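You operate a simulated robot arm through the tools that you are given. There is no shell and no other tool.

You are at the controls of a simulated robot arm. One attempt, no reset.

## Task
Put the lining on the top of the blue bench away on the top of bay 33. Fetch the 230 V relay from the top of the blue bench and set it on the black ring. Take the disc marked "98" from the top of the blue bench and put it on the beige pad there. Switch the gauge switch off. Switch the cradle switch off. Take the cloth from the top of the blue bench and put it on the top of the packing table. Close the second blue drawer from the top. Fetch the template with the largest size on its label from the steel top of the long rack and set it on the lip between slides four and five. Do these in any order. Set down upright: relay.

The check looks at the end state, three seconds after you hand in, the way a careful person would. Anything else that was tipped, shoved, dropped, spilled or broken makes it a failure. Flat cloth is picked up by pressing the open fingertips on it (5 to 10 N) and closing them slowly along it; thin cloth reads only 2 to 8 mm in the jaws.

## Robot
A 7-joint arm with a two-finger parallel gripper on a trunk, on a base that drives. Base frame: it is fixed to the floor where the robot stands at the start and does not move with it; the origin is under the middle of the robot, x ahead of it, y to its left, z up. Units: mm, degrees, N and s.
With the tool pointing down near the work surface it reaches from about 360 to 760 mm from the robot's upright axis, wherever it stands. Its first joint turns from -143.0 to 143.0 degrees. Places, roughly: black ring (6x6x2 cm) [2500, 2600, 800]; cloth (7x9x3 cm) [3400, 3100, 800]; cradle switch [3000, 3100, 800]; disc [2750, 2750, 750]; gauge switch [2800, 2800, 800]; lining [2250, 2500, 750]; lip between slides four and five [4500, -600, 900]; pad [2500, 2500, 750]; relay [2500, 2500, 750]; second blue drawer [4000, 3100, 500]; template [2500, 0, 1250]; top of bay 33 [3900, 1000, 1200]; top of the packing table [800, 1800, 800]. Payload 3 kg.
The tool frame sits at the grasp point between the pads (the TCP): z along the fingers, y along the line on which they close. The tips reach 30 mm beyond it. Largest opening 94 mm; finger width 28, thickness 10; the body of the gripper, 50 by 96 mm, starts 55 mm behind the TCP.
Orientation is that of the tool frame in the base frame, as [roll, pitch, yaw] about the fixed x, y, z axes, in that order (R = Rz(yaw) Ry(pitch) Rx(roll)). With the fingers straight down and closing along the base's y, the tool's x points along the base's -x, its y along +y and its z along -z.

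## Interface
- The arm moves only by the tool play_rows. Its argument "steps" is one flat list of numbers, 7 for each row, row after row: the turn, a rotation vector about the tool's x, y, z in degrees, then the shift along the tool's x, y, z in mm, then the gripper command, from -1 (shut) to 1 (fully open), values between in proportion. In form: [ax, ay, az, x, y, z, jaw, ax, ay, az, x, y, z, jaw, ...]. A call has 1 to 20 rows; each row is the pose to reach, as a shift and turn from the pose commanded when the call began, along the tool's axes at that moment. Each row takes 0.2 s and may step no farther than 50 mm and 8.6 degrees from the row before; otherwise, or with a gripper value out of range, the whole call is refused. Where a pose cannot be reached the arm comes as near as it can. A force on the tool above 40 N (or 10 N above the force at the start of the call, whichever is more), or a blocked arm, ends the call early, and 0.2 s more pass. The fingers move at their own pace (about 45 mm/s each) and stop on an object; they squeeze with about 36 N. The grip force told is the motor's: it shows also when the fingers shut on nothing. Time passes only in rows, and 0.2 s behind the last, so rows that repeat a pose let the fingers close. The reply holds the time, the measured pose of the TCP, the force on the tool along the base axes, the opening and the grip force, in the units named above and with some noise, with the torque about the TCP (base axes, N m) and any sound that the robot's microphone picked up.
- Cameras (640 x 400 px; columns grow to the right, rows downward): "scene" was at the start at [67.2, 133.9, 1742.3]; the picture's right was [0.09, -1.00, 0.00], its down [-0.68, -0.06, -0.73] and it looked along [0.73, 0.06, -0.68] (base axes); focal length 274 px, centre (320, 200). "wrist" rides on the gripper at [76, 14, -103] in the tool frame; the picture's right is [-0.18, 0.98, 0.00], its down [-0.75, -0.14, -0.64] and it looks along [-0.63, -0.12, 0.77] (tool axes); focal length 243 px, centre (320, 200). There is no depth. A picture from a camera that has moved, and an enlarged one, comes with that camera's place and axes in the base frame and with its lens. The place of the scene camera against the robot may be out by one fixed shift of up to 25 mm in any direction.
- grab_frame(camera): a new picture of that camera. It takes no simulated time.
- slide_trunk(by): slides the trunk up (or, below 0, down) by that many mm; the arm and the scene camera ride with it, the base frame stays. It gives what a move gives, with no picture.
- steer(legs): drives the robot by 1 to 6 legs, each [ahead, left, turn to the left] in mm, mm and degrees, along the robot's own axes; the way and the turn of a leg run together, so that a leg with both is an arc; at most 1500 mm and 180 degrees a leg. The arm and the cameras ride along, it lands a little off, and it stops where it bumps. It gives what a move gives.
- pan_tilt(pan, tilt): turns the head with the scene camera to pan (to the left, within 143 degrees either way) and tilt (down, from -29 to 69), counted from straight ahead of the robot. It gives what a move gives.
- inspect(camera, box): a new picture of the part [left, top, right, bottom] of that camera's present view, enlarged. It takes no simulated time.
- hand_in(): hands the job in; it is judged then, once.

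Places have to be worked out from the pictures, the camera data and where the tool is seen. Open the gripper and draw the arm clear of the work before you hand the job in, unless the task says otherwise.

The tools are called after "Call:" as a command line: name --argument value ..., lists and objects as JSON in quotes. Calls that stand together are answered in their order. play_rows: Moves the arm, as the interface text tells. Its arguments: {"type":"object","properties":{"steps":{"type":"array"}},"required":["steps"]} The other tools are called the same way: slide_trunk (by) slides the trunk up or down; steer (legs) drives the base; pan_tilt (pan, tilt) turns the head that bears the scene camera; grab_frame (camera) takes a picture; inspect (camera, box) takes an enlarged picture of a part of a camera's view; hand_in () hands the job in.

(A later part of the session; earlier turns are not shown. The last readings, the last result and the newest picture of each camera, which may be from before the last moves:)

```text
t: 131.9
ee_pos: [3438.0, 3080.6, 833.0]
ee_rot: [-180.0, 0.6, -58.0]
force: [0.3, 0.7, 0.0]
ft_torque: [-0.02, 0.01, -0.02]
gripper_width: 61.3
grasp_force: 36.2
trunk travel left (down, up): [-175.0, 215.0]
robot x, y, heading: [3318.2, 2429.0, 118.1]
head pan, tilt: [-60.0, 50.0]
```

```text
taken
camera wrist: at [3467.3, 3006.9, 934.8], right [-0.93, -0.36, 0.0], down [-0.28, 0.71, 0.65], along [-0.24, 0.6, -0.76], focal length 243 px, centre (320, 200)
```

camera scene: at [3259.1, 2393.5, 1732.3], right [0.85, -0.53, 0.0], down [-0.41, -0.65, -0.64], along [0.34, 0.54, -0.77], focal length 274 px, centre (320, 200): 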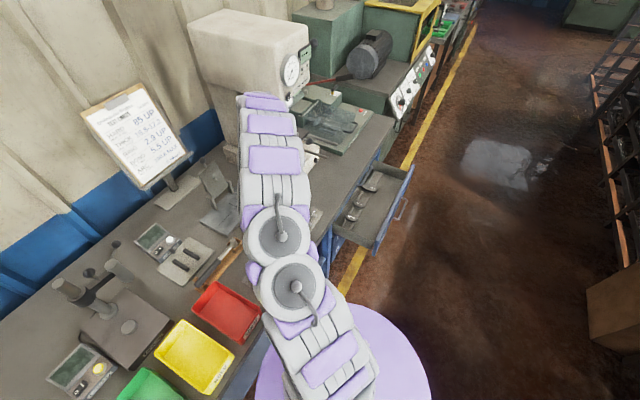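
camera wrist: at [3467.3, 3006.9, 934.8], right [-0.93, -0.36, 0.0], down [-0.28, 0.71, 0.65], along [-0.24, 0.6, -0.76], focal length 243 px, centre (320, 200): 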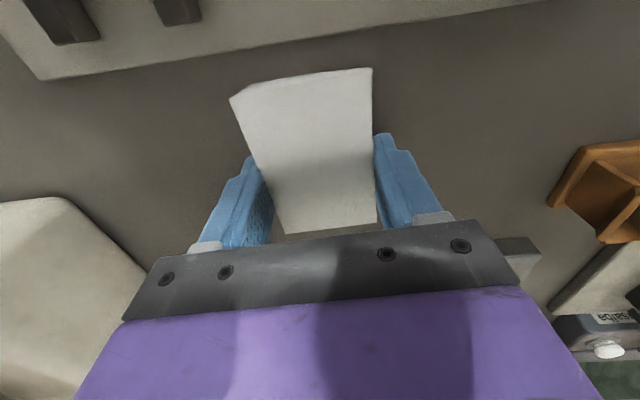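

The cloth is clamped at 61.3 mm with 36 N. I lift it and check that it comes along.

Call:
play_rows --steps '[0, 0, 0, 0, 0, -10, 0, 0, 0, 0, 0, 0, -40, 0, 0, 0, 0, 0, 0, -80, 0, 0, 0, 0, 0, 0, -120, 0, 0, 0, 0, 0, 0, -120, 0]'

Call:
grab_frame --camera "wrist"

```text
t: 133.2
ee_pos: [3439.6, 3079.7, 953.1]
ee_rot: [-179.9, 0.5, -58.0]
force: [-0.3, -0.1, 0.0]
ft_torque: [0.01, 0.02, -0.01]
gripper_width: 60.7
grasp_force: 35.7
trunk travel left (down, up): [-175.0, 215.0]
robot x, y, heading: [3319.8, 2428.1, 117.7]
head pan, tilt: [-60.0, 50.0]
```

```text
taken
camera wrist: at [3468.3, 3006.0, 1054.8], right [-0.93, -0.36, 0.0], down [-0.28, 0.71, 0.65], along [-0.24, 0.6, -0.76], focal length 243 px, centre (320, 200)
```

wrist: 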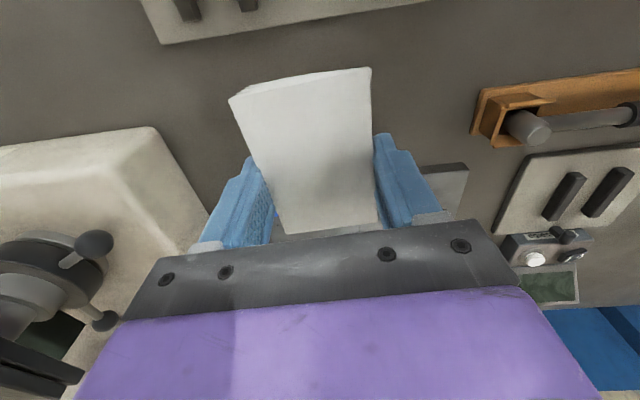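

The cloth hangs safely in the grip. I raise and bring the arm in front of the robot, then back away and drive left along the benches to the packing table.

Call:
play_rows --steps '[0, 0, 0, 0, 0, -40, 0, 0, 0, 0, 0, 0, -80, 0, 0, 0, 0, 10, 30, -120, 0, 0, 0, 1, 20, 70, -145, 0, 0, 0, 2, 20, 118, -145, 0, 0, 0, 3, 20, 166, -145, 0, 0, 0, 4, 20, 214, -145, 0, 0, 0, 4, 20, 262, -145, 0, 0, 0, 4, 20, 310, -145, 0, 0, 0, 4, 20, 358, -145, 0, 0, 0, 4, 20, 400, -145, 0, 0, 0, 4, 20, 400, -145, 0]'

Call:
steer --legs '[[-250, 0, 0], [0, 1400, 0], [0, 400, 0]]'

Call:
pan_tilt --pan 15 --tilt 45

Call:
grab_frame --camera "scene"

```text
refused: row 3 steps farther than a row can; nothing moved
```

```text
t: 143.7
ee_pos: [1957.3, 2021.1, 951.7]
ee_rot: [180.0, 0.7, -58.1]
force: [0.3, 0.9, -0.4]
ft_torque: [-0.04, 0.02, -0.01]
gripper_width: 60.0
grasp_force: 36.4
trunk travel left (down, up): [-175.0, 215.0]
robot x, y, heading: [1832.4, 1375.2, 117.7]
head pan, tilt: [-60.0, 50.0]
```

```text
t: 145.1
ee_pos: [1957.6, 2019.4, 954.0]
ee_rot: [-179.8, 0.7, -58.1]
force: [0.0, 0.5, -1.0]
ft_torque: [0.01, -0.03, 0.0]
gripper_width: 60.0
grasp_force: 35.8
trunk travel left (down, up): [-175.0, 215.0]
robot x, y, heading: [1833.7, 1371.5, 117.7]
head pan, tilt: [15.0, 45.0]
```

```text
taken
camera scene: at [1678.9, 1331.3, 1739.3], right [0.74, 0.68, 0.0], down [0.48, -0.52, -0.71], along [-0.48, 0.52, -0.71], focal length 274 px, centre (320, 200)
```

scene: 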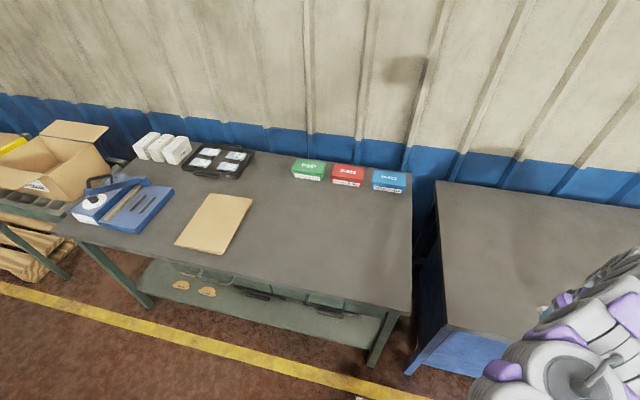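

The arm move was refused but the drive ran; luckily nothing was touched and the cloth is still held. From here on I verify each arm move before driving. I raise the arm and swing it left in front of the robot, over the free right part of the packing table.

Call:
play_rows --steps '[0, 0, 0, 0, 0, -45, 0, 0, 0, 0, 0, 0, -90, 0, 0, 0, 0, 0, 40, -110, 0, 0, 0, 0, -3, 85, -110, 0, 0, 0, 0, -6, 130, -110, 0, 0, 0, 0, -9, 175, -110, 0, 0, 0, 0, -12, 220, -110, 0, 0, 0, 0, -15, 265, -110, 0, 0, 0, 0, -18, 310, -110, 0, 0, 0, 0, -21, 355, -110, 0, 0, 0, 0, -24, 400, -110, 0, 0, 0, 0, -28, 445, -110, 0, 0, 0, 0, -32, 490, -110, 0, 0, 0, 0, -36, 535, -110, 0, 0, 0, 0, -40, 575, -110, 0, 0, 0, 0, -42, 594, -110, 0, 0, 0, 0, -42, 594, -110, 0]'

```text
t: 148.7
ee_pos: [1429.8, 1739.6, 1061.6]
ee_rot: [-179.8, 0.7, -58.1]
force: [0.0, 0.4, -0.2]
ft_torque: [0.0, 0.0, -0.02]
gripper_width: 59.7
grasp_force: 36.1
trunk travel left (down, up): [-175.0, 215.0]
robot x, y, heading: [1835.0, 1371.6, 117.4]
head pan, tilt: [15.0, 45.0]
```

The arm is now in front-left. I drive 230 mm toward the table and look at the spot.

Call:
steer --legs '[[230, 0, 0]]'

Call:
grab_frame --camera "wrist"

Call:
grab_frame --camera "scene"

```text
t: 150.5
ee_pos: [1322.0, 1945.5, 1060.6]
ee_rot: [-179.8, 0.6, -58.2]
force: [-0.3, 0.8, -0.6]
ft_torque: [-0.03, 0.01, 0.02]
gripper_width: 59.7
grasp_force: 35.7
trunk travel left (down, up): [-175.0, 215.0]
robot x, y, heading: [1725.8, 1574.8, 117.6]
head pan, tilt: [15.0, 45.0]
```

```text
taken
camera wrist: at [1351.6, 1871.9, 1163.7], right [-0.93, -0.36, 0.0], down [-0.28, 0.71, 0.65], along [-0.23, 0.61, -0.76], focal length 243 px, centre (320, 200)
```

wrist: 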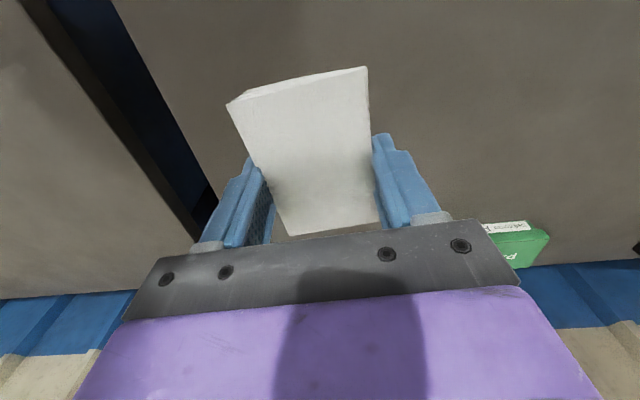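

```text
taken
camera scene: at [1565.1, 1533.8, 1738.7], right [0.74, 0.68, 0.0], down [0.48, -0.52, -0.7], along [-0.48, 0.52, -0.71], focal length 274 px, centre (320, 200)
```

scene: 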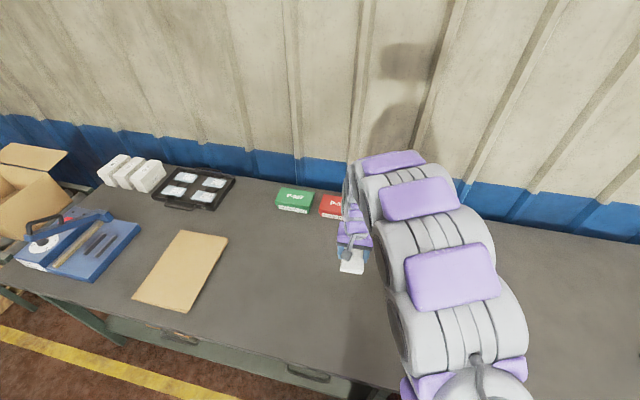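

The cloth is over free table space. I descend to about z≈875 and then feel for the table in small steps.

Call:
play_rows --steps '[0, 0, 0, 0, 0, 45, 0, 0, 0, 0, 0, 0, 90, 0, 0, 0, 0, 0, 0, 135, 0, 0, 0, 0, 0, 0, 165, 0, 0, 0, 0, 0, 0, 185, 0, 0, 0, 0, 0, 0, 185, 0]'

Call:
grab_frame --camera "wrist"

Call:
inspect --camera "scene" --box '[280, 210, 420, 298]'

```text
t: 151.9
ee_pos: [1322.7, 1945.1, 877.4]
ee_rot: [-179.9, 0.8, -58.2]
force: [0.4, -0.2, -0.4]
ft_torque: [0.02, 0.03, -0.03]
gripper_width: 59.9
grasp_force: 35.9
trunk travel left (down, up): [-175.0, 215.0]
robot x, y, heading: [1723.9, 1580.2, 117.6]
head pan, tilt: [15.0, 45.0]
```

```text
taken
camera wrist: at [1352.7, 1871.7, 979.3], right [-0.93, -0.36, 0.0], down [-0.27, 0.71, 0.65], along [-0.24, 0.61, -0.76], focal length 243 px, centre (320, 200)
```

wrist: 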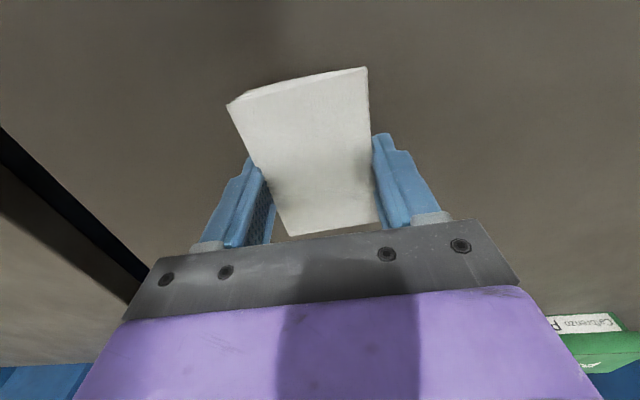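

```text
4.55 times, centred on (350, 254) of scene
camera zoom: at [1565.0, 1532.5, 1738.6], right [0.74, 0.68, 0.0], down [0.48, -0.52, -0.7], along [-0.48, 0.52, -0.71], focal length 1244 px, centre (184, -46)
```

zoom: 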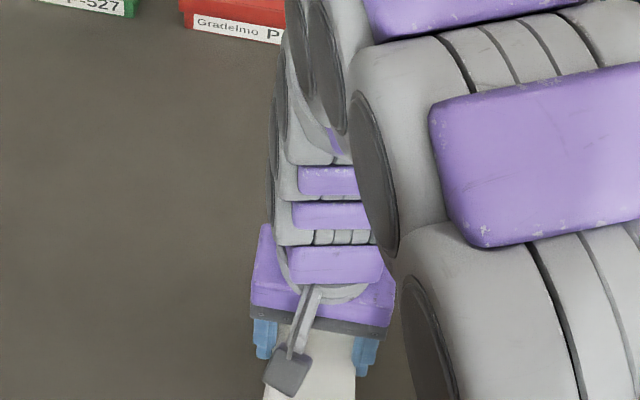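

I keep lowering in small steps with force readings.

Call:
play_rows --steps '[0, 0, 0, 0, 0, 5, 0, 0, 0, 0, 0, 0, 10, 0, 0, 0, 0, 0, 0, 15, 0, 0, 0, 0, 0, 0, 15, 0]'

```text
t: 152.9
ee_pos: [1322.5, 1946.3, 864.2]
ee_rot: [-180.0, 0.6, -58.2]
force: [-0.3, -0.6, -0.7]
ft_torque: [0.02, 0.03, 0.0]
gripper_width: 59.7
grasp_force: 35.4
trunk travel left (down, up): [-175.0, 215.0]
robot x, y, heading: [1728.0, 1576.0, 117.7]
head pan, tilt: [15.0, 45.0]
```

No contact at z≈864; continuing downward.

Call:
play_rows --steps '[0, 0, 0, 0, 0, 5, 0, 0, 0, 0, 0, 0, 10, 0, 0, 0, 0, 0, 0, 15, 0, 0, 0, 0, 0, 0, 15, 0]'

Call:
grab_frame --camera "wrist"

```text
t: 153.8
ee_pos: [1323.0, 1945.4, 852.6]
ee_rot: [179.9, 1.2, -58.2]
force: [4.1, -6.6, 30.2]
ft_torque: [-0.49, -0.37, -0.02]
gripper_width: 59.9
grasp_force: 36.3
trunk travel left (down, up): [-175.0, 215.0]
robot x, y, heading: [1731.2, 1573.9, 117.8]
head pan, tilt: [15.0, 45.0]
stopped in row 4: the force on the tool passed its limit at 43 N (the readings are from after the stop); the commanded pose is now the measured one
```

```text
taken
camera wrist: at [1353.2, 1871.9, 953.7], right [-0.93, -0.36, 0.0], down [-0.27, 0.7, 0.66], along [-0.24, 0.61, -0.75], focal length 243 px, centre (320, 200)
```

wrist: 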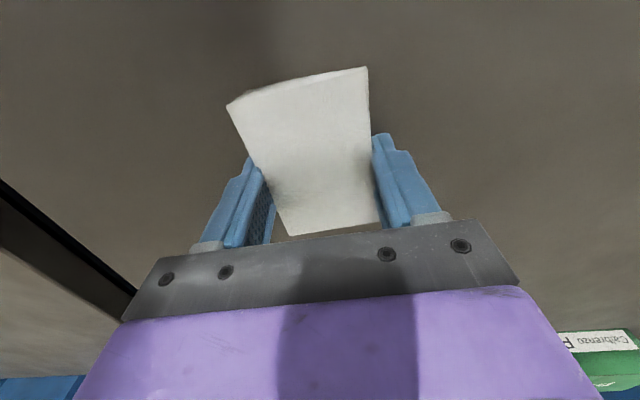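

The cloth is on the table (table top near z≈820). I ease up 1.5 mm and open the fingers, then rise.

Call:
play_rows --steps '[0, 0, 0, 0, 0, -1.5, 0, 0, 0, 0, 0, 0, -1.5, 0.3, 0, 0, 0, 0, 0, -1.5, 0.6, 0, 0, 0, 0, 0, -1.5, 0.9, 0, 0, 0, 0, 0, -1.5, 1, 0, 0, 0, 0, 0, -1.5, 1, 0, 0, 0, 0, 0, -20, 1, 0, 0, 0, 0, 0, -60, 1, 0, 0, 0, 0, 0, -105, 1, 0, 0, 0, 0, 0, -150, 1, 0, 0, 0, 0, 0, -195, 1, 0, 0, 0, 0, 0, -195, 1]'

Call:
grab_frame --camera "wrist"

```text
t: 156.4
ee_pos: [1323.2, 1943.9, 1044.6]
ee_rot: [-180.0, 1.0, -58.2]
force: [0.1, 0.6, -1.0]
ft_torque: [-0.02, 0.02, 0.01]
gripper_width: 93.8
grasp_force: 0.1
trunk travel left (down, up): [-175.0, 215.0]
robot x, y, heading: [1726.3, 1578.8, 118.0]
head pan, tilt: [15.0, 45.0]
```

```text
taken
camera wrist: at [1352.9, 1870.7, 1146.1], right [-0.93, -0.36, 0.0], down [-0.27, 0.71, 0.65], along [-0.24, 0.61, -0.76], focal length 243 px, centre (320, 200)
```

wrist: 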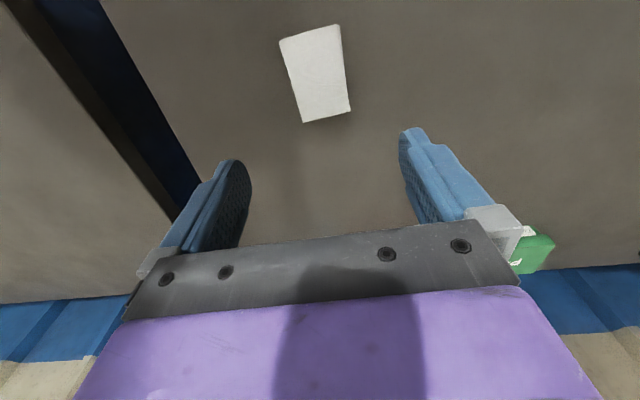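

The cloth lies flat on the packing table. Next the lining P-720: I back off, drive right to face it, and look.

Call:
steer --legs '[[-240, 0, 0], [0, -880, 0]]'

Call:
pan_tilt --pan 0 --tilt 45

Call:
grab_frame --camera "scene"

```text
t: 162.4
ee_pos: [2213.8, 2136.7, 1044.2]
ee_rot: [-179.8, 1.0, -58.8]
force: [0.4, 0.1, -0.2]
ft_torque: [-0.01, 0.04, -0.02]
gripper_width: 94.0
grasp_force: 0.2
trunk travel left (down, up): [-175.0, 215.0]
robot x, y, heading: [2614.3, 1765.3, 117.2]
head pan, tilt: [15.0, 45.0]
```

```text
t: 163.2
ee_pos: [2215.4, 2136.4, 1044.9]
ee_rot: [180.0, 1.0, -58.7]
force: [-0.4, -0.5, 0.2]
ft_torque: [0.01, -0.02, -0.01]
gripper_width: 94.1
grasp_force: 0.1
trunk travel left (down, up): [-175.0, 215.0]
robot x, y, heading: [2617.2, 1765.9, 117.0]
head pan, tilt: [0.0, 45.0]
```

```text
taken
camera scene: at [2467.4, 1733.9, 1738.4], right [0.89, 0.46, 0.0], down [0.33, -0.63, -0.71], along [-0.32, 0.63, -0.71], focal length 274 px, centre (320, 200)
```

scene: 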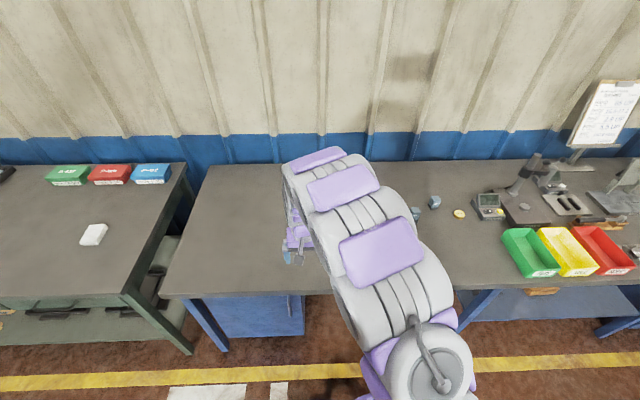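

I drive 250 mm ahead to bring the lining into reach and move the wrist camera over it.

Call:
steer --legs '[[250, 0, 0.8]]'

Call:
play_rows --steps '[0, 0, 0, 0, -45, 0, 0.6, 0, 0, 0, -10, -90, 0, 0.6, 0, 0, 0, -20, -135, 0, 0.6, 0, 0, 0, -30, -170, 0, 0.6, 0, 0, 0, -30, -180, 0, 0.6]'

Call:
grab_frame --camera "wrist"

```text
t: 165.0
ee_pos: [2096.4, 2359.1, 1046.1]
ee_rot: [179.9, 1.0, -58.0]
force: [0.2, 0.8, 0.4]
ft_torque: [-0.01, -0.02, 0.02]
gripper_width: 93.9
grasp_force: 0.0
trunk travel left (down, up): [-175.0, 215.0]
robot x, y, heading: [2500.3, 1991.7, 118.0]
head pan, tilt: [0.0, 45.0]
```

```text
t: 166.2
ee_pos: [2236.0, 2479.1, 1048.1]
ee_rot: [179.6, 1.3, -58.0]
force: [0.7, -0.8, 0.4]
ft_torque: [-0.01, 0.0, -0.01]
gripper_width: 74.9
grasp_force: 0.1
trunk travel left (down, up): [-175.0, 215.0]
robot x, y, heading: [2499.9, 1987.6, 117.9]
head pan, tilt: [0.0, 45.0]
```

```text
taken
camera wrist: at [2267.4, 2405.3, 1148.5], right [-0.93, -0.37, 0.01], down [-0.27, 0.7, 0.66], along [-0.25, 0.61, -0.75], focal length 243 px, centre (320, 200)
```

wrist: 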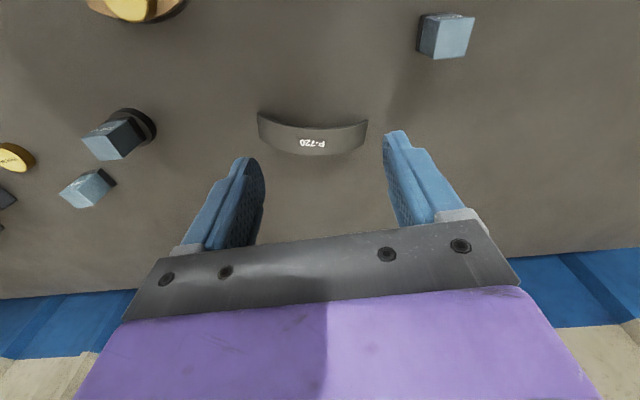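

The lining is about 84 mm ahead and 26 mm right. I move over it and go lower for a detailed look.

Call:
play_rows --steps '[0, 0, 0, -30, -10, 30, 0.6, 0, 0, 0, -60, -20, 60, 0.6, 0, 0, 0, -84, -26, 90, 0.6, 0, 0, 0, -84, -26, 115, 0.6, 0, 0, 0, -84, -26, 115, 0.6]'

Call:
grab_frame --camera "wrist"

Call:
inspect --camera "wrist" --box '[220, 40, 420, 165]'

```text
t: 167.4
ee_pos: [2212.8, 2565.8, 932.1]
ee_rot: [179.6, 1.1, -58.0]
force: [-0.3, -0.7, -0.2]
ft_torque: [0.0, -0.01, -0.01]
gripper_width: 75.1
grasp_force: 0.1
trunk travel left (down, up): [-175.0, 215.0]
robot x, y, heading: [2498.1, 1994.5, 117.9]
head pan, tilt: [0.0, 45.0]
```

```text
taken
camera wrist: at [2243.5, 2491.3, 1034.4], right [-0.93, -0.37, 0.01], down [-0.27, 0.7, 0.66], along [-0.25, 0.61, -0.75], focal length 243 px, centre (320, 200)
```

wrist: 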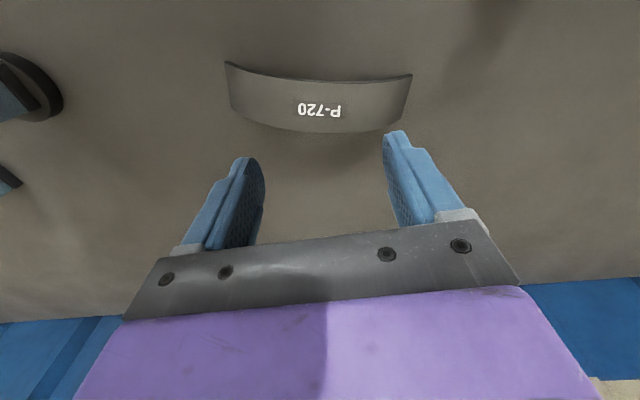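

```text
3.20 times, centred on (320, 102) of wrist
camera zoom: at [2243.5, 2491.3, 1034.4], right [-0.93, -0.37, 0.01], down [-0.27, 0.7, 0.66], along [-0.25, 0.61, -0.75], focal length 776 px, centre (320, 512)
```

zoom: 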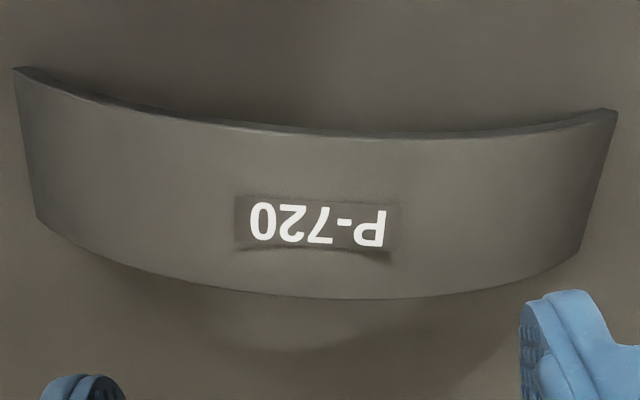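

The lining is an arch about 165 mm long, 40 mm wide, crown at z≈842, turned about 13°. I turn the gripper to close across its 40 mm width at the crown, staying above it.

Call:
play_rows --steps '[0, 0, -8.5, 0, 0, 0, 0.6, 0, 0, -17, 1, 1, 0, 0.6, 0, 0, -25.5, 2, 1, 0, 0.6, 0, 0, -34, 3, 2, 0, 0.6, 0, 0, -42.5, 4, 2, 0, 0.6, 0, 0, -51, 5, 3, 0, 0.6, 0, 0, -59.5, 6, 3, 0, 0.6, 0, 0, -68, 6.3, 3.5, 0, 0.6, 0, 0, -76.5, 6.3, 3.5, 0, 0.6, 0, 0, -76.5, 6.3, 3.5, 0, 0.6]'

Call:
grab_frame --camera "wrist"

Call:
inspect --camera "wrist" --box '[220, 20, 420, 145]'

```text
t: 169.6
ee_pos: [2212.0, 2559.0, 932.1]
ee_rot: [-179.0, 0.5, 18.7]
force: [0.0, -0.2, -0.1]
ft_torque: [0.02, -0.01, 0.0]
gripper_width: 75.4
grasp_force: 0.0
trunk travel left (down, up): [-175.0, 215.0]
robot x, y, heading: [2499.0, 1993.6, 117.9]
head pan, tilt: [0.0, 45.0]
```

```text
taken
camera wrist: at [2291.2, 2567.7, 1034.7], right [0.14, -0.99, -0.02], down [-0.75, -0.12, 0.65], along [-0.65, -0.08, -0.76], focal length 243 px, centre (320, 200)
```

wrist: 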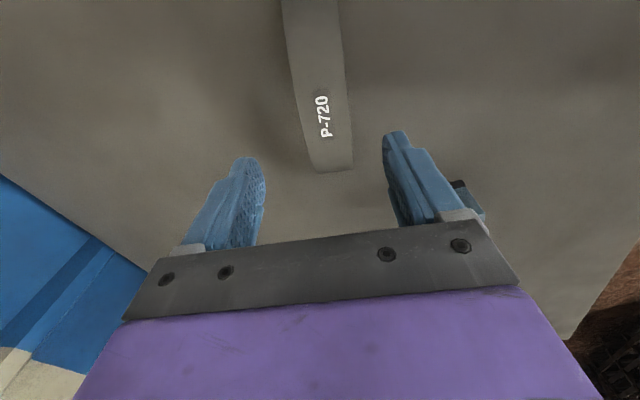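

```text
3.20 times, centred on (320, 82) of wrist
camera zoom: at [2291.2, 2567.7, 1034.7], right [0.14, -0.99, -0.02], down [-0.75, -0.12, 0.65], along [-0.65, -0.08, -0.76], focal length 776 px, centre (320, 576)
```

zoom: 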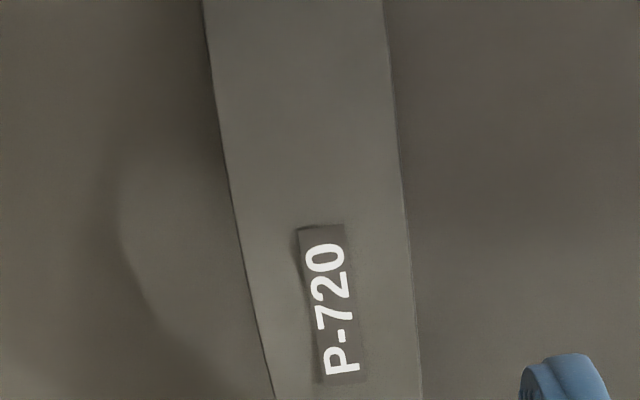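

Well aligned with the arch's crown. I descend so the pads are at crown height and check.

Call:
play_rows --steps '[0, 0, 0, 3, 2.5, 30, 0.6, 0, 0, 0, 3, 2.5, 60, 0.6, 0, 0, 0, 3, 2.5, 80, 0.6, 0, 0, 0, 3, 2.5, 92, 0.6, 0, 0, 0, 3, 2.5, 92, 0.6]'

Call:
grab_frame --camera "wrist"

```text
t: 170.8
ee_pos: [2214.0, 2558.5, 841.3]
ee_rot: [-178.9, 0.5, 18.5]
force: [-0.2, 0.7, 0.0]
ft_torque: [0.01, -0.01, 0.0]
gripper_width: 75.0
grasp_force: 0.1
trunk travel left (down, up): [-175.0, 215.0]
robot x, y, heading: [2498.1, 1995.4, 117.9]
head pan, tilt: [0.0, 45.0]
```

```text
taken
camera wrist: at [2293.8, 2567.8, 942.5], right [0.14, -0.99, -0.02], down [-0.75, -0.12, 0.65], along [-0.65, -0.08, -0.76], focal length 243 px, centre (320, 200)
```

wrist: 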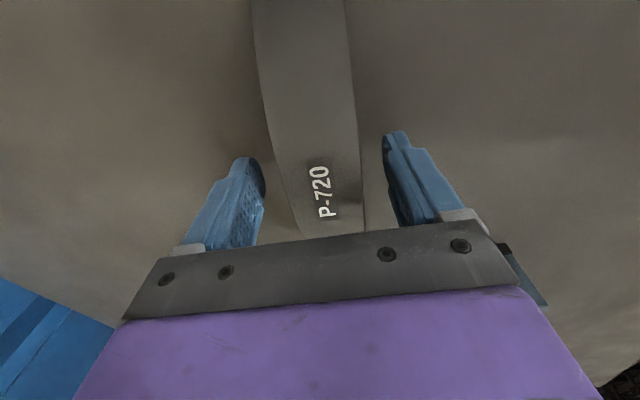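

The crown is exactly at the grasp point. I lower 5 mm and close.

Call:
play_rows --steps '[0, 0, 0, 0, 0, 5, 0.6, 0, 0, 0, 0, 0, 5, 0.3, 0, 0, 0, 0, 0, 5, 0.1, 0, 0, 0, 0, 0, 5, -0.1, 0, 0, 0, 0, 0, 5, -0.4, 0, 0, 0, 0, 0, 5, -0.6, 0, 0, 0, 0, 0, 5, -0.6]'

Call:
grab_frame --camera "wrist"

```text
t: 172.4
ee_pos: [2214.3, 2559.5, 835.8]
ee_rot: [-179.0, 0.5, 18.6]
force: [-0.9, -0.2, 0.4]
ft_torque: [-0.01, 0.02, -0.03]
gripper_width: 43.8
grasp_force: 35.9
trunk travel left (down, up): [-175.0, 215.0]
robot x, y, heading: [2497.8, 1991.7, 118.0]
head pan, tilt: [0.0, 45.0]
```

```text
taken
camera wrist: at [2293.6, 2567.3, 937.5], right [0.14, -0.99, -0.02], down [-0.75, -0.12, 0.65], along [-0.65, -0.08, -0.76], focal length 243 px, centre (320, 200)
```

wrist: 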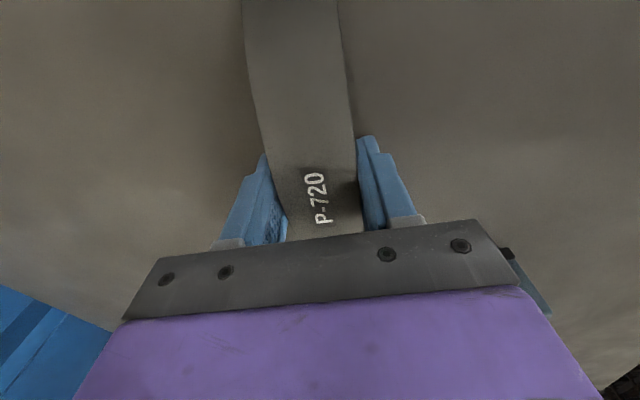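

The lining is gripped (43.8 mm, 36 N). I lift it straight up and check.

Call:
play_rows --steps '[0, 0, 0, 0, 0, -20, -0.6, 0, 0, 0, 0, 0, -60, -0.6, 0, 0, 0, 0, 0, -105, -0.6, 0, 0, 0, 0, 0, -150, -0.6, 0, 0, 0, 0, 0, -195, -0.6, 0, 0, 0, 0, 0, -240, -0.6, 0, 0, 0, 0, 0, -240, -0.6]'

Call:
grab_frame --camera "wrist"

```text
t: 174.0
ee_pos: [2219.0, 2554.3, 1075.6]
ee_rot: [-179.1, 0.5, 18.6]
force: [0.7, -0.7, -0.9]
ft_torque: [0.03, 0.02, -0.03]
gripper_width: 44.0
grasp_force: 36.2
trunk travel left (down, up): [-175.0, 215.0]
robot x, y, heading: [2494.7, 1994.0, 117.9]
head pan, tilt: [0.0, 45.0]
```

```text
taken
camera wrist: at [2297.6, 2564.0, 1177.1], right [0.14, -0.99, -0.01], down [-0.75, -0.11, 0.65], along [-0.65, -0.08, -0.76], focal length 243 px, centre (320, 200)
```

wrist: 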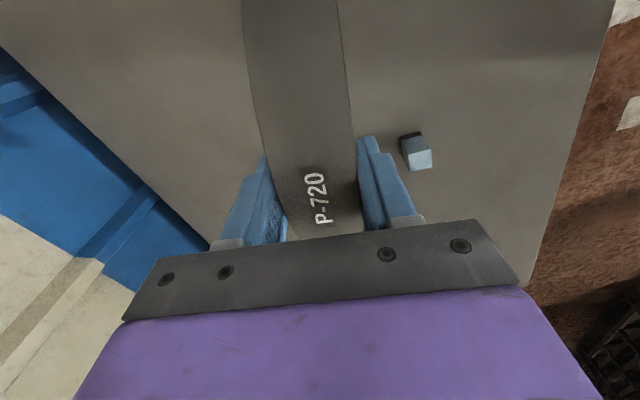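

The lining is secure. I pull the arm in toward the robot, then back away from the bench into the aisle to look for bay 33 on the long rack.

Call:
play_rows --steps '[0, 0, 0, 7, 45, 0, -0.6, 0, 0, 0, 15, 90, 0, -0.6, 0, 0, 0, 23, 138, 0, -0.6, 0, 0, 0, 23, 138, 0, -0.6]'

Call:
steer --legs '[[-420, 0, 0]]'

Call:
pan_tilt --pan -130 --tilt 25

Call:
grab_frame --camera "scene"

```text
t: 175.0
ee_pos: [2283.3, 2431.9, 1071.1]
ee_rot: [-179.0, 0.5, 18.7]
force: [0.9, -0.4, -0.7]
ft_torque: [0.06, -0.01, -0.03]
gripper_width: 44.0
grasp_force: 36.2
trunk travel left (down, up): [-175.0, 215.0]
robot x, y, heading: [2497.2, 1990.7, 118.0]
head pan, tilt: [0.0, 45.0]
```

```text
t: 177.6
ee_pos: [2475.9, 2064.8, 1071.7]
ee_rot: [-178.9, 0.5, 18.7]
force: [-1.2, 0.2, -0.9]
ft_torque: [0.02, -0.01, 0.02]
gripper_width: 43.7
grasp_force: 36.5
trunk travel left (down, up): [-175.0, 215.0]
robot x, y, heading: [2692.5, 1628.3, 118.3]
head pan, tilt: [0.0, 45.0]
```

```text
t: 179.7
ee_pos: [2477.2, 2065.4, 1071.6]
ee_rot: [-179.0, 0.5, 18.7]
force: [-0.1, 0.2, -0.6]
ft_torque: [0.03, -0.04, 0.01]
gripper_width: 43.7
grasp_force: 36.5
trunk travel left (down, up): [-175.0, 215.0]
robot x, y, heading: [2694.5, 1628.3, 118.1]
head pan, tilt: [-130.0, 25.0]
```

```text
taken
camera scene: at [2679.3, 1504.6, 1769.8], right [-0.21, -0.98, 0.0], down [-0.41, 0.09, -0.91], along [0.89, -0.19, -0.42], focal length 274 px, centre (320, 200)
```

scene: 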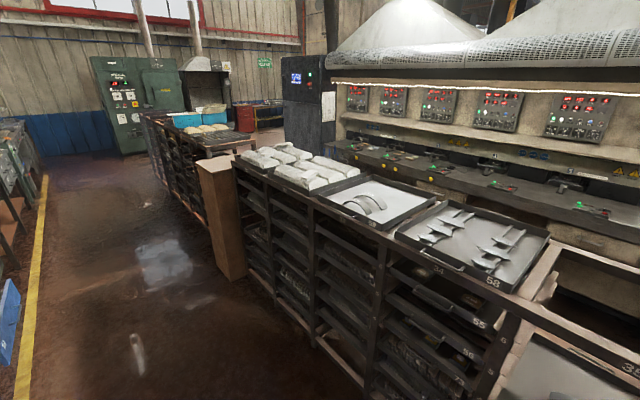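

I see the tops of the rack bays: one tray with arched linings, one with bent plates, then an open bay. I zoom in to read the bay numbers.

Call:
inspect --camera "scene" --box '[300, 160, 460, 260]'

Call:
inspect --camera "scene" --box '[400, 200, 640, 350]'

Call:
inspect --camera "scene" --box '[140, 90, 380, 240]'

```text
4.00 times, centred on (380, 210) of scene
camera zoom: at [2679.3, 1504.6, 1769.8], right [-0.21, -0.98, 0.0], down [-0.41, 0.09, -0.91], along [0.89, -0.19, -0.42], focal length 1095 px, centre (80, 160)
```

zoom: 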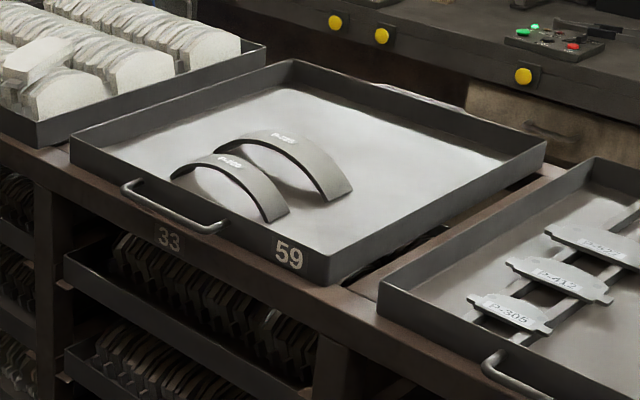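

```text
2.67 times, centred on (520, 275) of scene
camera zoom: at [2679.3, 1504.6, 1769.8], right [-0.21, -0.98, 0.0], down [-0.41, 0.09, -0.91], along [0.89, -0.19, -0.42], focal length 730 px, centre (-213, 0)
```

zoom: 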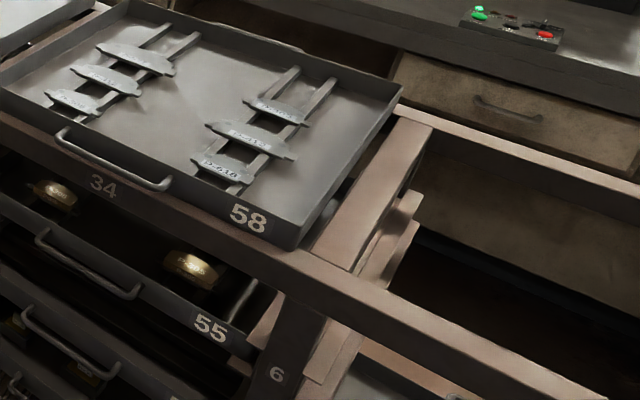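

```text
2.67 times, centred on (260, 165) of scene
camera zoom: at [2679.3, 1504.6, 1769.8], right [-0.21, -0.98, 0.0], down [-0.41, 0.09, -0.91], along [0.89, -0.19, -0.42], focal length 730 px, centre (480, 293)
```

zoom: 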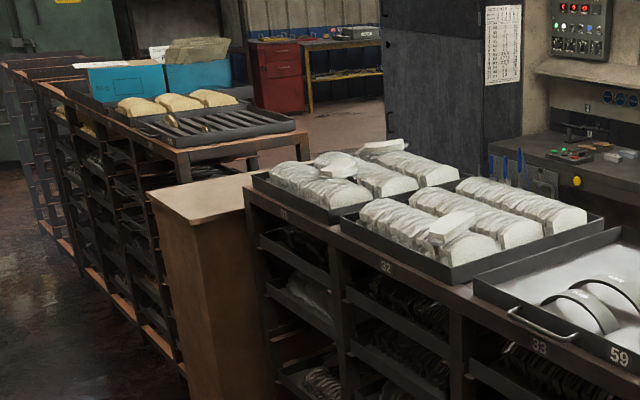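

Bay 33's top holds tray 59 with two P-720 linings; there is free floor in the tray behind them (about u 3805 along the rack). I turn round in the aisle to face the rack.

Call:
steer --legs '[[0, 0, -90], [0, 0, -90]]'

Call:
slide_trunk --by 205

Call:
pan_tilt --pan 20 --tilt 35

Call:
grab_frame --camera "scene"

```text
t: 187.7
ee_pos: [2906.0, 1191.6, 1073.5]
ee_rot: [-178.9, 0.5, -161.3]
force: [0.5, 0.0, -1.1]
ft_torque: [-0.03, 0.01, 0.04]
gripper_width: 43.7
grasp_force: 36.6
trunk travel left (down, up): [-175.0, 215.0]
robot x, y, heading: [2695.9, 1628.3, -62.0]
head pan, tilt: [-130.0, 25.0]
```

```text
t: 189.9
ee_pos: [2906.6, 1192.3, 1277.5]
ee_rot: [-178.8, 0.6, -161.3]
force: [-0.5, 0.7, -1.5]
ft_torque: [0.01, -0.01, 0.03]
gripper_width: 43.6
grasp_force: 35.9
trunk travel left (down, up): [-380.0, 10.0]
robot x, y, heading: [2692.3, 1626.5, -62.1]
head pan, tilt: [-130.0, 25.0]
```

```text
t: 192.3
ee_pos: [2905.7, 1193.7, 1276.8]
ee_rot: [-178.8, 0.5, -161.4]
force: [0.7, 0.4, -1.5]
ft_torque: [-0.01, -0.01, 0.0]
gripper_width: 43.9
grasp_force: 36.2
trunk travel left (down, up): [-380.0, 10.0]
robot x, y, heading: [2693.7, 1630.0, -61.9]
head pan, tilt: [20.0, 35.0]
```

```text
taken
camera scene: at [2878.6, 1642.8, 1958.7], right [-0.67, -0.74, 0.0], down [-0.43, 0.39, -0.82], along [0.61, -0.55, -0.58], focal length 274 px, centre (320, 200)
```

scene: 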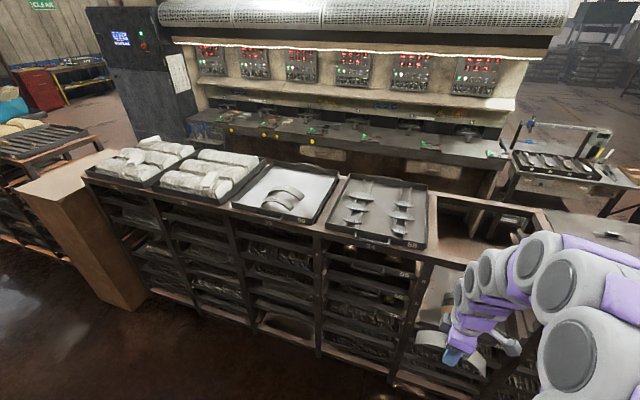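

Now I face the rack; tray 59 of bay 33 is ahead-left. I zoom in to measure the tray and the linings in it.

Call:
inspect --camera "scene" --box '[210, 140, 370, 240]'

Call:
inspect --camera "scene" --box '[160, 80, 400, 230]'

```text
4.00 times, centred on (290, 190) of scene
camera zoom: at [2878.6, 1642.8, 1958.7], right [-0.67, -0.74, 0.0], down [-0.43, 0.39, -0.82], along [0.61, -0.55, -0.58], focal length 1095 px, centre (440, 240)
```

zoom: 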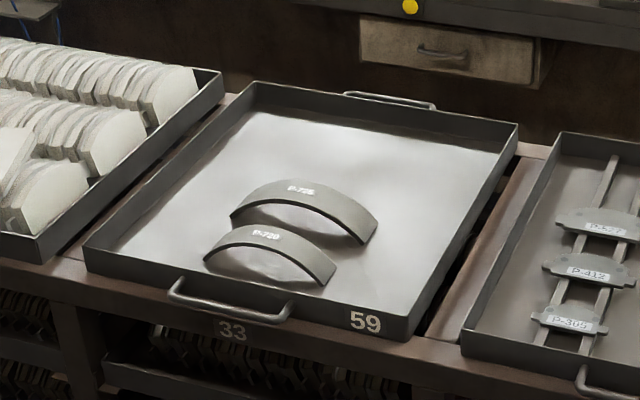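

```text
2.67 times, centred on (280, 155) of scene
camera zoom: at [2878.6, 1642.8, 1958.7], right [-0.67, -0.74, 0.0], down [-0.43, 0.39, -0.82], along [0.61, -0.55, -0.58], focal length 730 px, centre (427, 320)
```

zoom: 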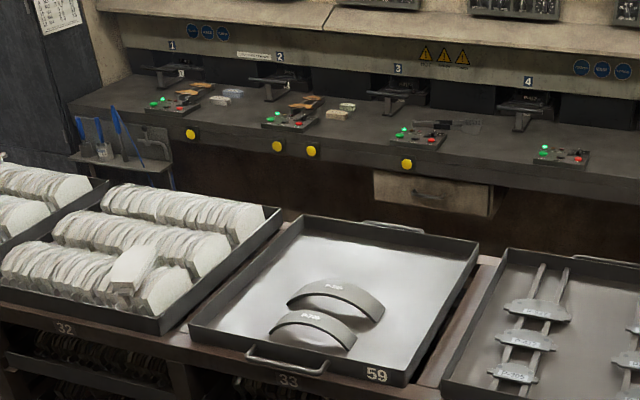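

Stations 1–4 on the press are visible beyond, useful for later. The free strip in tray 59 behind the two linings is near (u 3845, v −965). I raise the arm by 90 mm first and check it before driving.

Call:
play_rows --steps '[0, 0, -4.5, 0, 0, -45, -0.6, 0, 0, -9, 0, 0, -90, -0.6, 0, 0, -9, 0, 0, -90, -0.6]'

```text
t: 193.1
ee_pos: [2904.0, 1192.0, 1367.1]
ee_rot: [-178.9, 0.4, -152.2]
force: [-0.6, -0.5, -1.5]
ft_torque: [-0.02, -0.01, -0.03]
gripper_width: 43.9
grasp_force: 36.5
trunk travel left (down, up): [-380.0, 10.0]
robot x, y, heading: [2693.6, 1629.4, -62.0]
head pan, tilt: [20.0, 35.0]
```

The lining is now square to the rack at z≈1367. I drive left 700 mm and ahead 380 mm, stopping short to verify clearances.

Call:
steer --legs '[[0, 700, 0], [380, 0, 0]]'

Call:
pan_tilt --pan 10 --tilt 55

Call:
grab_frame --camera "scene"

Call:
grab_frame --camera "wrist"

```text
t: 198.9
ee_pos: [3694.9, 1184.1, 1366.8]
ee_rot: [-178.8, 0.6, -152.0]
force: [-0.3, -0.8, -1.5]
ft_torque: [0.02, -0.03, 0.0]
gripper_width: 43.5
grasp_force: 36.2
trunk travel left (down, up): [-380.0, 10.0]
robot x, y, heading: [3486.4, 1620.4, -61.8]
head pan, tilt: [20.0, 35.0]
```

```text
t: 199.8
ee_pos: [3694.1, 1187.1, 1367.6]
ee_rot: [-178.7, 0.5, -152.1]
force: [-0.5, -0.1, -1.1]
ft_torque: [0.04, -0.04, -0.04]
gripper_width: 43.9
grasp_force: 35.8
trunk travel left (down, up): [-380.0, 10.0]
robot x, y, heading: [3481.5, 1623.7, -61.9]
head pan, tilt: [10.0, 55.0]
```

```text
taken
camera scene: at [3641.8, 1635.1, 1931.3], right [-0.78, -0.62, 0.0], down [-0.51, 0.64, -0.57], along [0.36, -0.45, -0.82], focal length 274 px, centre (320, 200)
```

scene: 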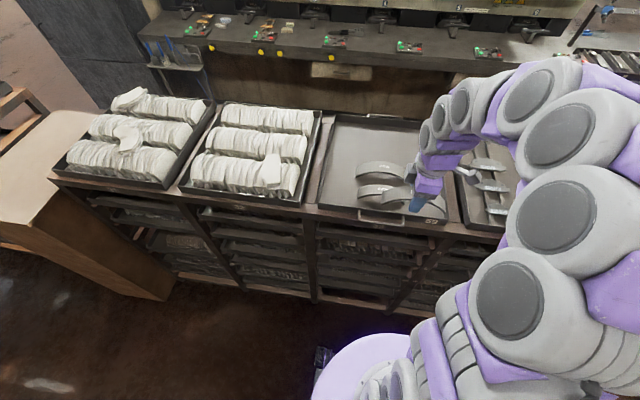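

```text
taken
camera wrist: at [3619.3, 1166.0, 1470.2], right [-0.3, 0.95, -0.02], down [0.72, 0.24, 0.65], along [0.63, 0.18, -0.76], focal length 243 px, centre (320, 200)
```

wrist: 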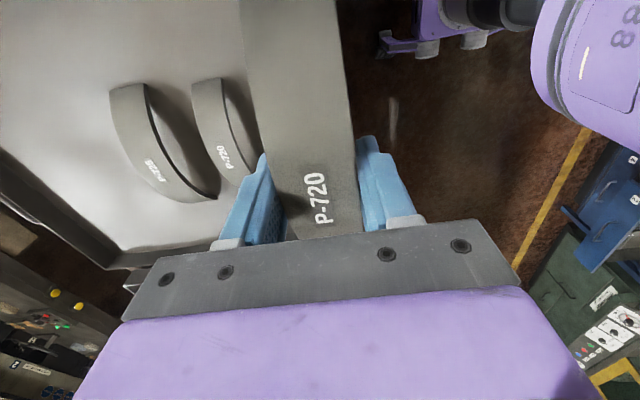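

The tray's two linings (P-720, P-725) are visible; my target is about 282 mm ahead and 28 mm left of the TCP. I drive 130 mm ahead, then extend the arm.

Call:
steer --legs '[[130, 0, 0]]'

Call:
play_rows --steps '[0, 0, 0, -9, -45, 0, -0.6, 0, 0, 0, -19, -90, 0, -0.6, 0, 0, 0, -28, -135, 0, -0.6, 0, 0, 0, -28, -152, 0, -0.6, 0, 0, 0, -28, -152, 0, -0.6]'

Call:
grab_frame --camera "wrist"

Call:
grab_frame --camera "scene"

```text
t: 201.0
ee_pos: [3768.3, 1079.4, 1367.1]
ee_rot: [-178.8, 0.1, -152.2]
force: [0.3, 0.3, -1.1]
ft_torque: [0.01, 0.02, -0.02]
gripper_width: 43.8
grasp_force: 36.0
trunk travel left (down, up): [-380.0, 10.0]
robot x, y, heading: [3548.5, 1508.4, -61.6]
head pan, tilt: [10.0, 55.0]
```

```text
t: 202.2
ee_pos: [3858.4, 956.4, 1373.7]
ee_rot: [-178.7, 0.2, -152.1]
force: [0.5, 0.0, -0.1]
ft_torque: [0.02, 0.02, -0.02]
gripper_width: 43.5
grasp_force: 35.9
trunk travel left (down, up): [-380.0, 10.0]
robot x, y, heading: [3546.4, 1509.6, -61.9]
head pan, tilt: [10.0, 55.0]
```

```text
taken
camera wrist: at [3782.5, 935.3, 1475.1], right [-0.3, 0.95, -0.02], down [0.72, 0.24, 0.65], along [0.62, 0.18, -0.76], focal length 243 px, centre (320, 200)
```

wrist: 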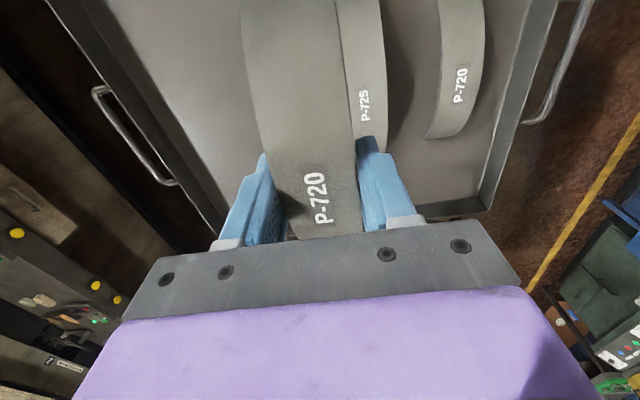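

```text
taken
camera scene: at [3713.9, 1526.4, 1930.5], right [-0.78, -0.62, 0.0], down [-0.51, 0.64, -0.57], along [0.35, -0.45, -0.82], focal length 274 px, centre (320, 200)
```

scene: 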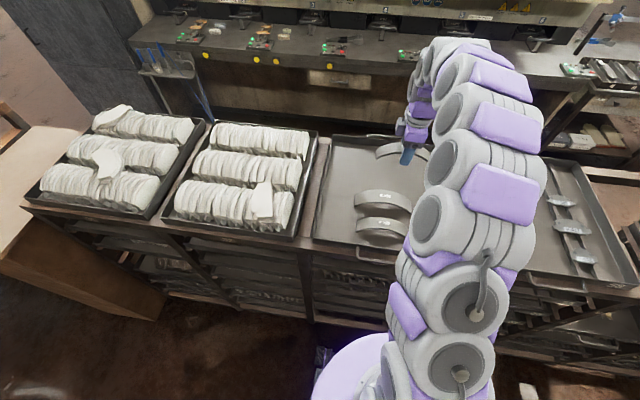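

Triangulation shows the linings in the tray at crown height z≈1197 (floor ≈1160), at v≈−826 and −922. I shift 55 mm further ahead and 20 mm left to keep the same spacing, then look again.

Call:
play_rows --steps '[0, 0, 0, -10, -28, 20, -0.6, 0, 0, 0, -20, -55, 45, -0.6, 0, 0, 0, -20, -55, 70, -0.6, 0, 0, 0, -20, -55, 70, -0.6]'

Call:
grab_frame --camera "wrist"

Call:
inspect --camera "scene" --box '[300, 110, 460, 210]'

```text
t: 203.2
ee_pos: [3903.8, 915.7, 1304.1]
ee_rot: [-178.7, 0.4, -152.1]
force: [0.4, 0.4, -0.5]
ft_torque: [-0.01, -0.01, -0.01]
gripper_width: 43.7
grasp_force: 36.3
trunk travel left (down, up): [-380.0, 10.0]
robot x, y, heading: [3547.6, 1511.5, -61.9]
head pan, tilt: [10.0, 55.0]
```

```text
taken
camera wrist: at [3828.7, 894.4, 1406.1], right [-0.3, 0.95, -0.02], down [0.72, 0.24, 0.65], along [0.62, 0.18, -0.76], focal length 243 px, centre (320, 200)
```

wrist: 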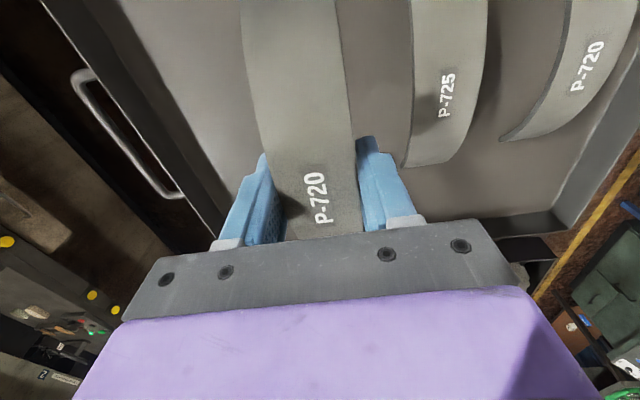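

```text
4.00 times, centred on (380, 160) of scene
camera zoom: at [3714.2, 1524.6, 1930.5], right [-0.78, -0.62, 0.0], down [-0.51, 0.64, -0.57], along [0.35, -0.45, -0.82], focal length 1095 px, centre (80, 360)
```

zoom: 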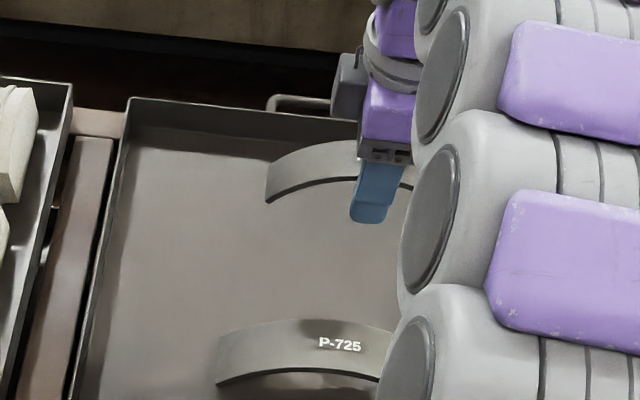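

The spacing is right: B's label is about 100 mm behind my lining and the tray wall is clear. I lower to about 15 mm above the expected floor contact.

Call:
play_rows --steps '[0, 0, 0, 0, 0, 30, -0.6, 0, 0, 0, 0, 0, 60, -0.6, 0, 0, 0, 0, 0, 85, -0.6, 0, 0, 0, 0, 0, 85, -0.6]'

Call:
grab_frame --camera "wrist"

Call:
inspect --camera "scene" --box '[300, 110, 460, 210]'

```text
t: 204.2
ee_pos: [3905.8, 916.1, 1218.7]
ee_rot: [-178.7, 0.2, -152.2]
force: [0.2, -0.4, -1.7]
ft_torque: [0.01, 0.03, 0.01]
gripper_width: 43.6
grasp_force: 36.1
trunk travel left (down, up): [-380.0, 10.0]
robot x, y, heading: [3547.7, 1512.3, -62.0]
head pan, tilt: [10.0, 55.0]
```

```text
taken
camera wrist: at [3830.9, 895.2, 1320.9], right [-0.3, 0.95, -0.02], down [0.72, 0.24, 0.65], along [0.62, 0.18, -0.76], focal length 243 px, centre (320, 200)
```

wrist: 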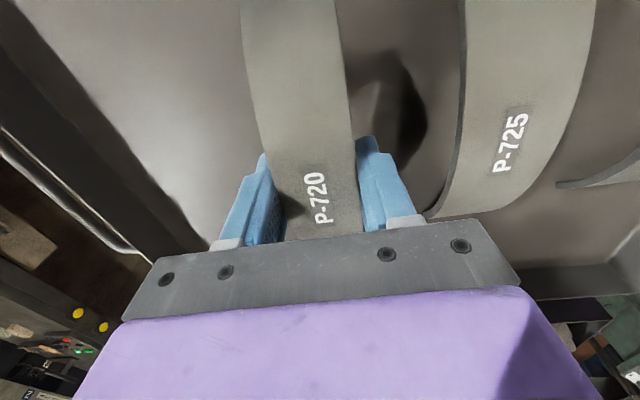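

```text
4.00 times, centred on (380, 160) of scene
camera zoom: at [3715.0, 1525.8, 1930.4], right [-0.78, -0.62, 0.0], down [-0.51, 0.64, -0.57], along [0.35, -0.45, -0.82], focal length 1095 px, centre (80, 360)
```

zoom: 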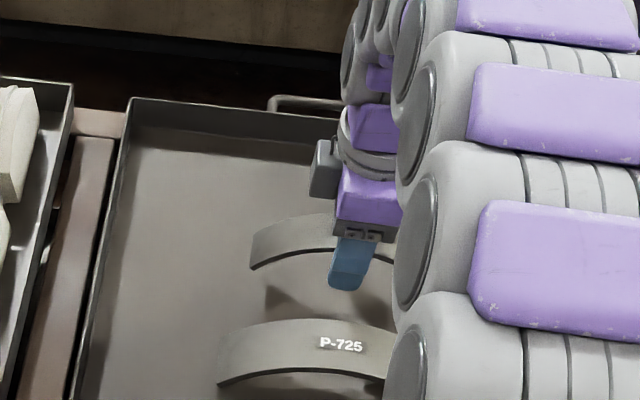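

It is nearly down. I lower in small increments until I feel the floor.

Call:
play_rows --steps '[0, 0, 0, 0, 0, 5, -0.6, 0, 0, 0, 0, 0, 10, -0.6, 0, 0, 0, 0, 0, 12, -0.6, 0, 0, 0, 0, 0, 12, -0.6]'

```text
t: 205.2
ee_pos: [3905.5, 915.4, 1207.8]
ee_rot: [-178.7, 0.1, -152.0]
force: [-0.1, -0.4, -0.1]
ft_torque: [0.0, 0.03, -0.02]
gripper_width: 43.6
grasp_force: 36.4
trunk travel left (down, up): [-380.0, 10.0]
robot x, y, heading: [3548.3, 1510.3, -61.4]
head pan, tilt: [10.0, 55.0]
```

Call:
play_rows --steps '[0, 0, 0, 0, 0, 2, -0.6, 0, 0, 0, 0, 0, 4, -0.6, 0, 0, 0, 0, 0, 6, -0.6, 0, 0, 0, 0, 0, 6, -0.6]'

```text
t: 206.2
ee_pos: [3905.5, 915.0, 1201.8]
ee_rot: [-178.8, 0.2, -152.2]
force: [0.2, -0.5, -0.9]
ft_torque: [0.0, 0.0, 0.0]
gripper_width: 44.1
grasp_force: 36.0
trunk travel left (down, up): [-380.0, 10.0]
robot x, y, heading: [3547.7, 1510.3, -61.4]
head pan, tilt: [10.0, 55.0]
```

Still free at z≈1202; I go on in 2 mm steps.

Call:
play_rows --steps '[0, 0, 0, 0, 0, 2, -0.6, 0, 0, 0, 0, 0, 4, -0.6, 0, 0, 0, 0, 0, 5, -0.6, 0, 0, 0, 0, 0, 5, -0.6]'

```text
t: 207.2
ee_pos: [3905.8, 914.8, 1195.8]
ee_rot: [-178.7, 0.3, -152.1]
force: [-0.4, 0.1, -0.6]
ft_torque: [-0.01, -0.03, 0.02]
gripper_width: 43.5
grasp_force: 36.0
trunk travel left (down, up): [-380.0, 10.0]
robot x, y, heading: [3547.2, 1510.6, -61.7]
head pan, tilt: [10.0, 55.0]
```

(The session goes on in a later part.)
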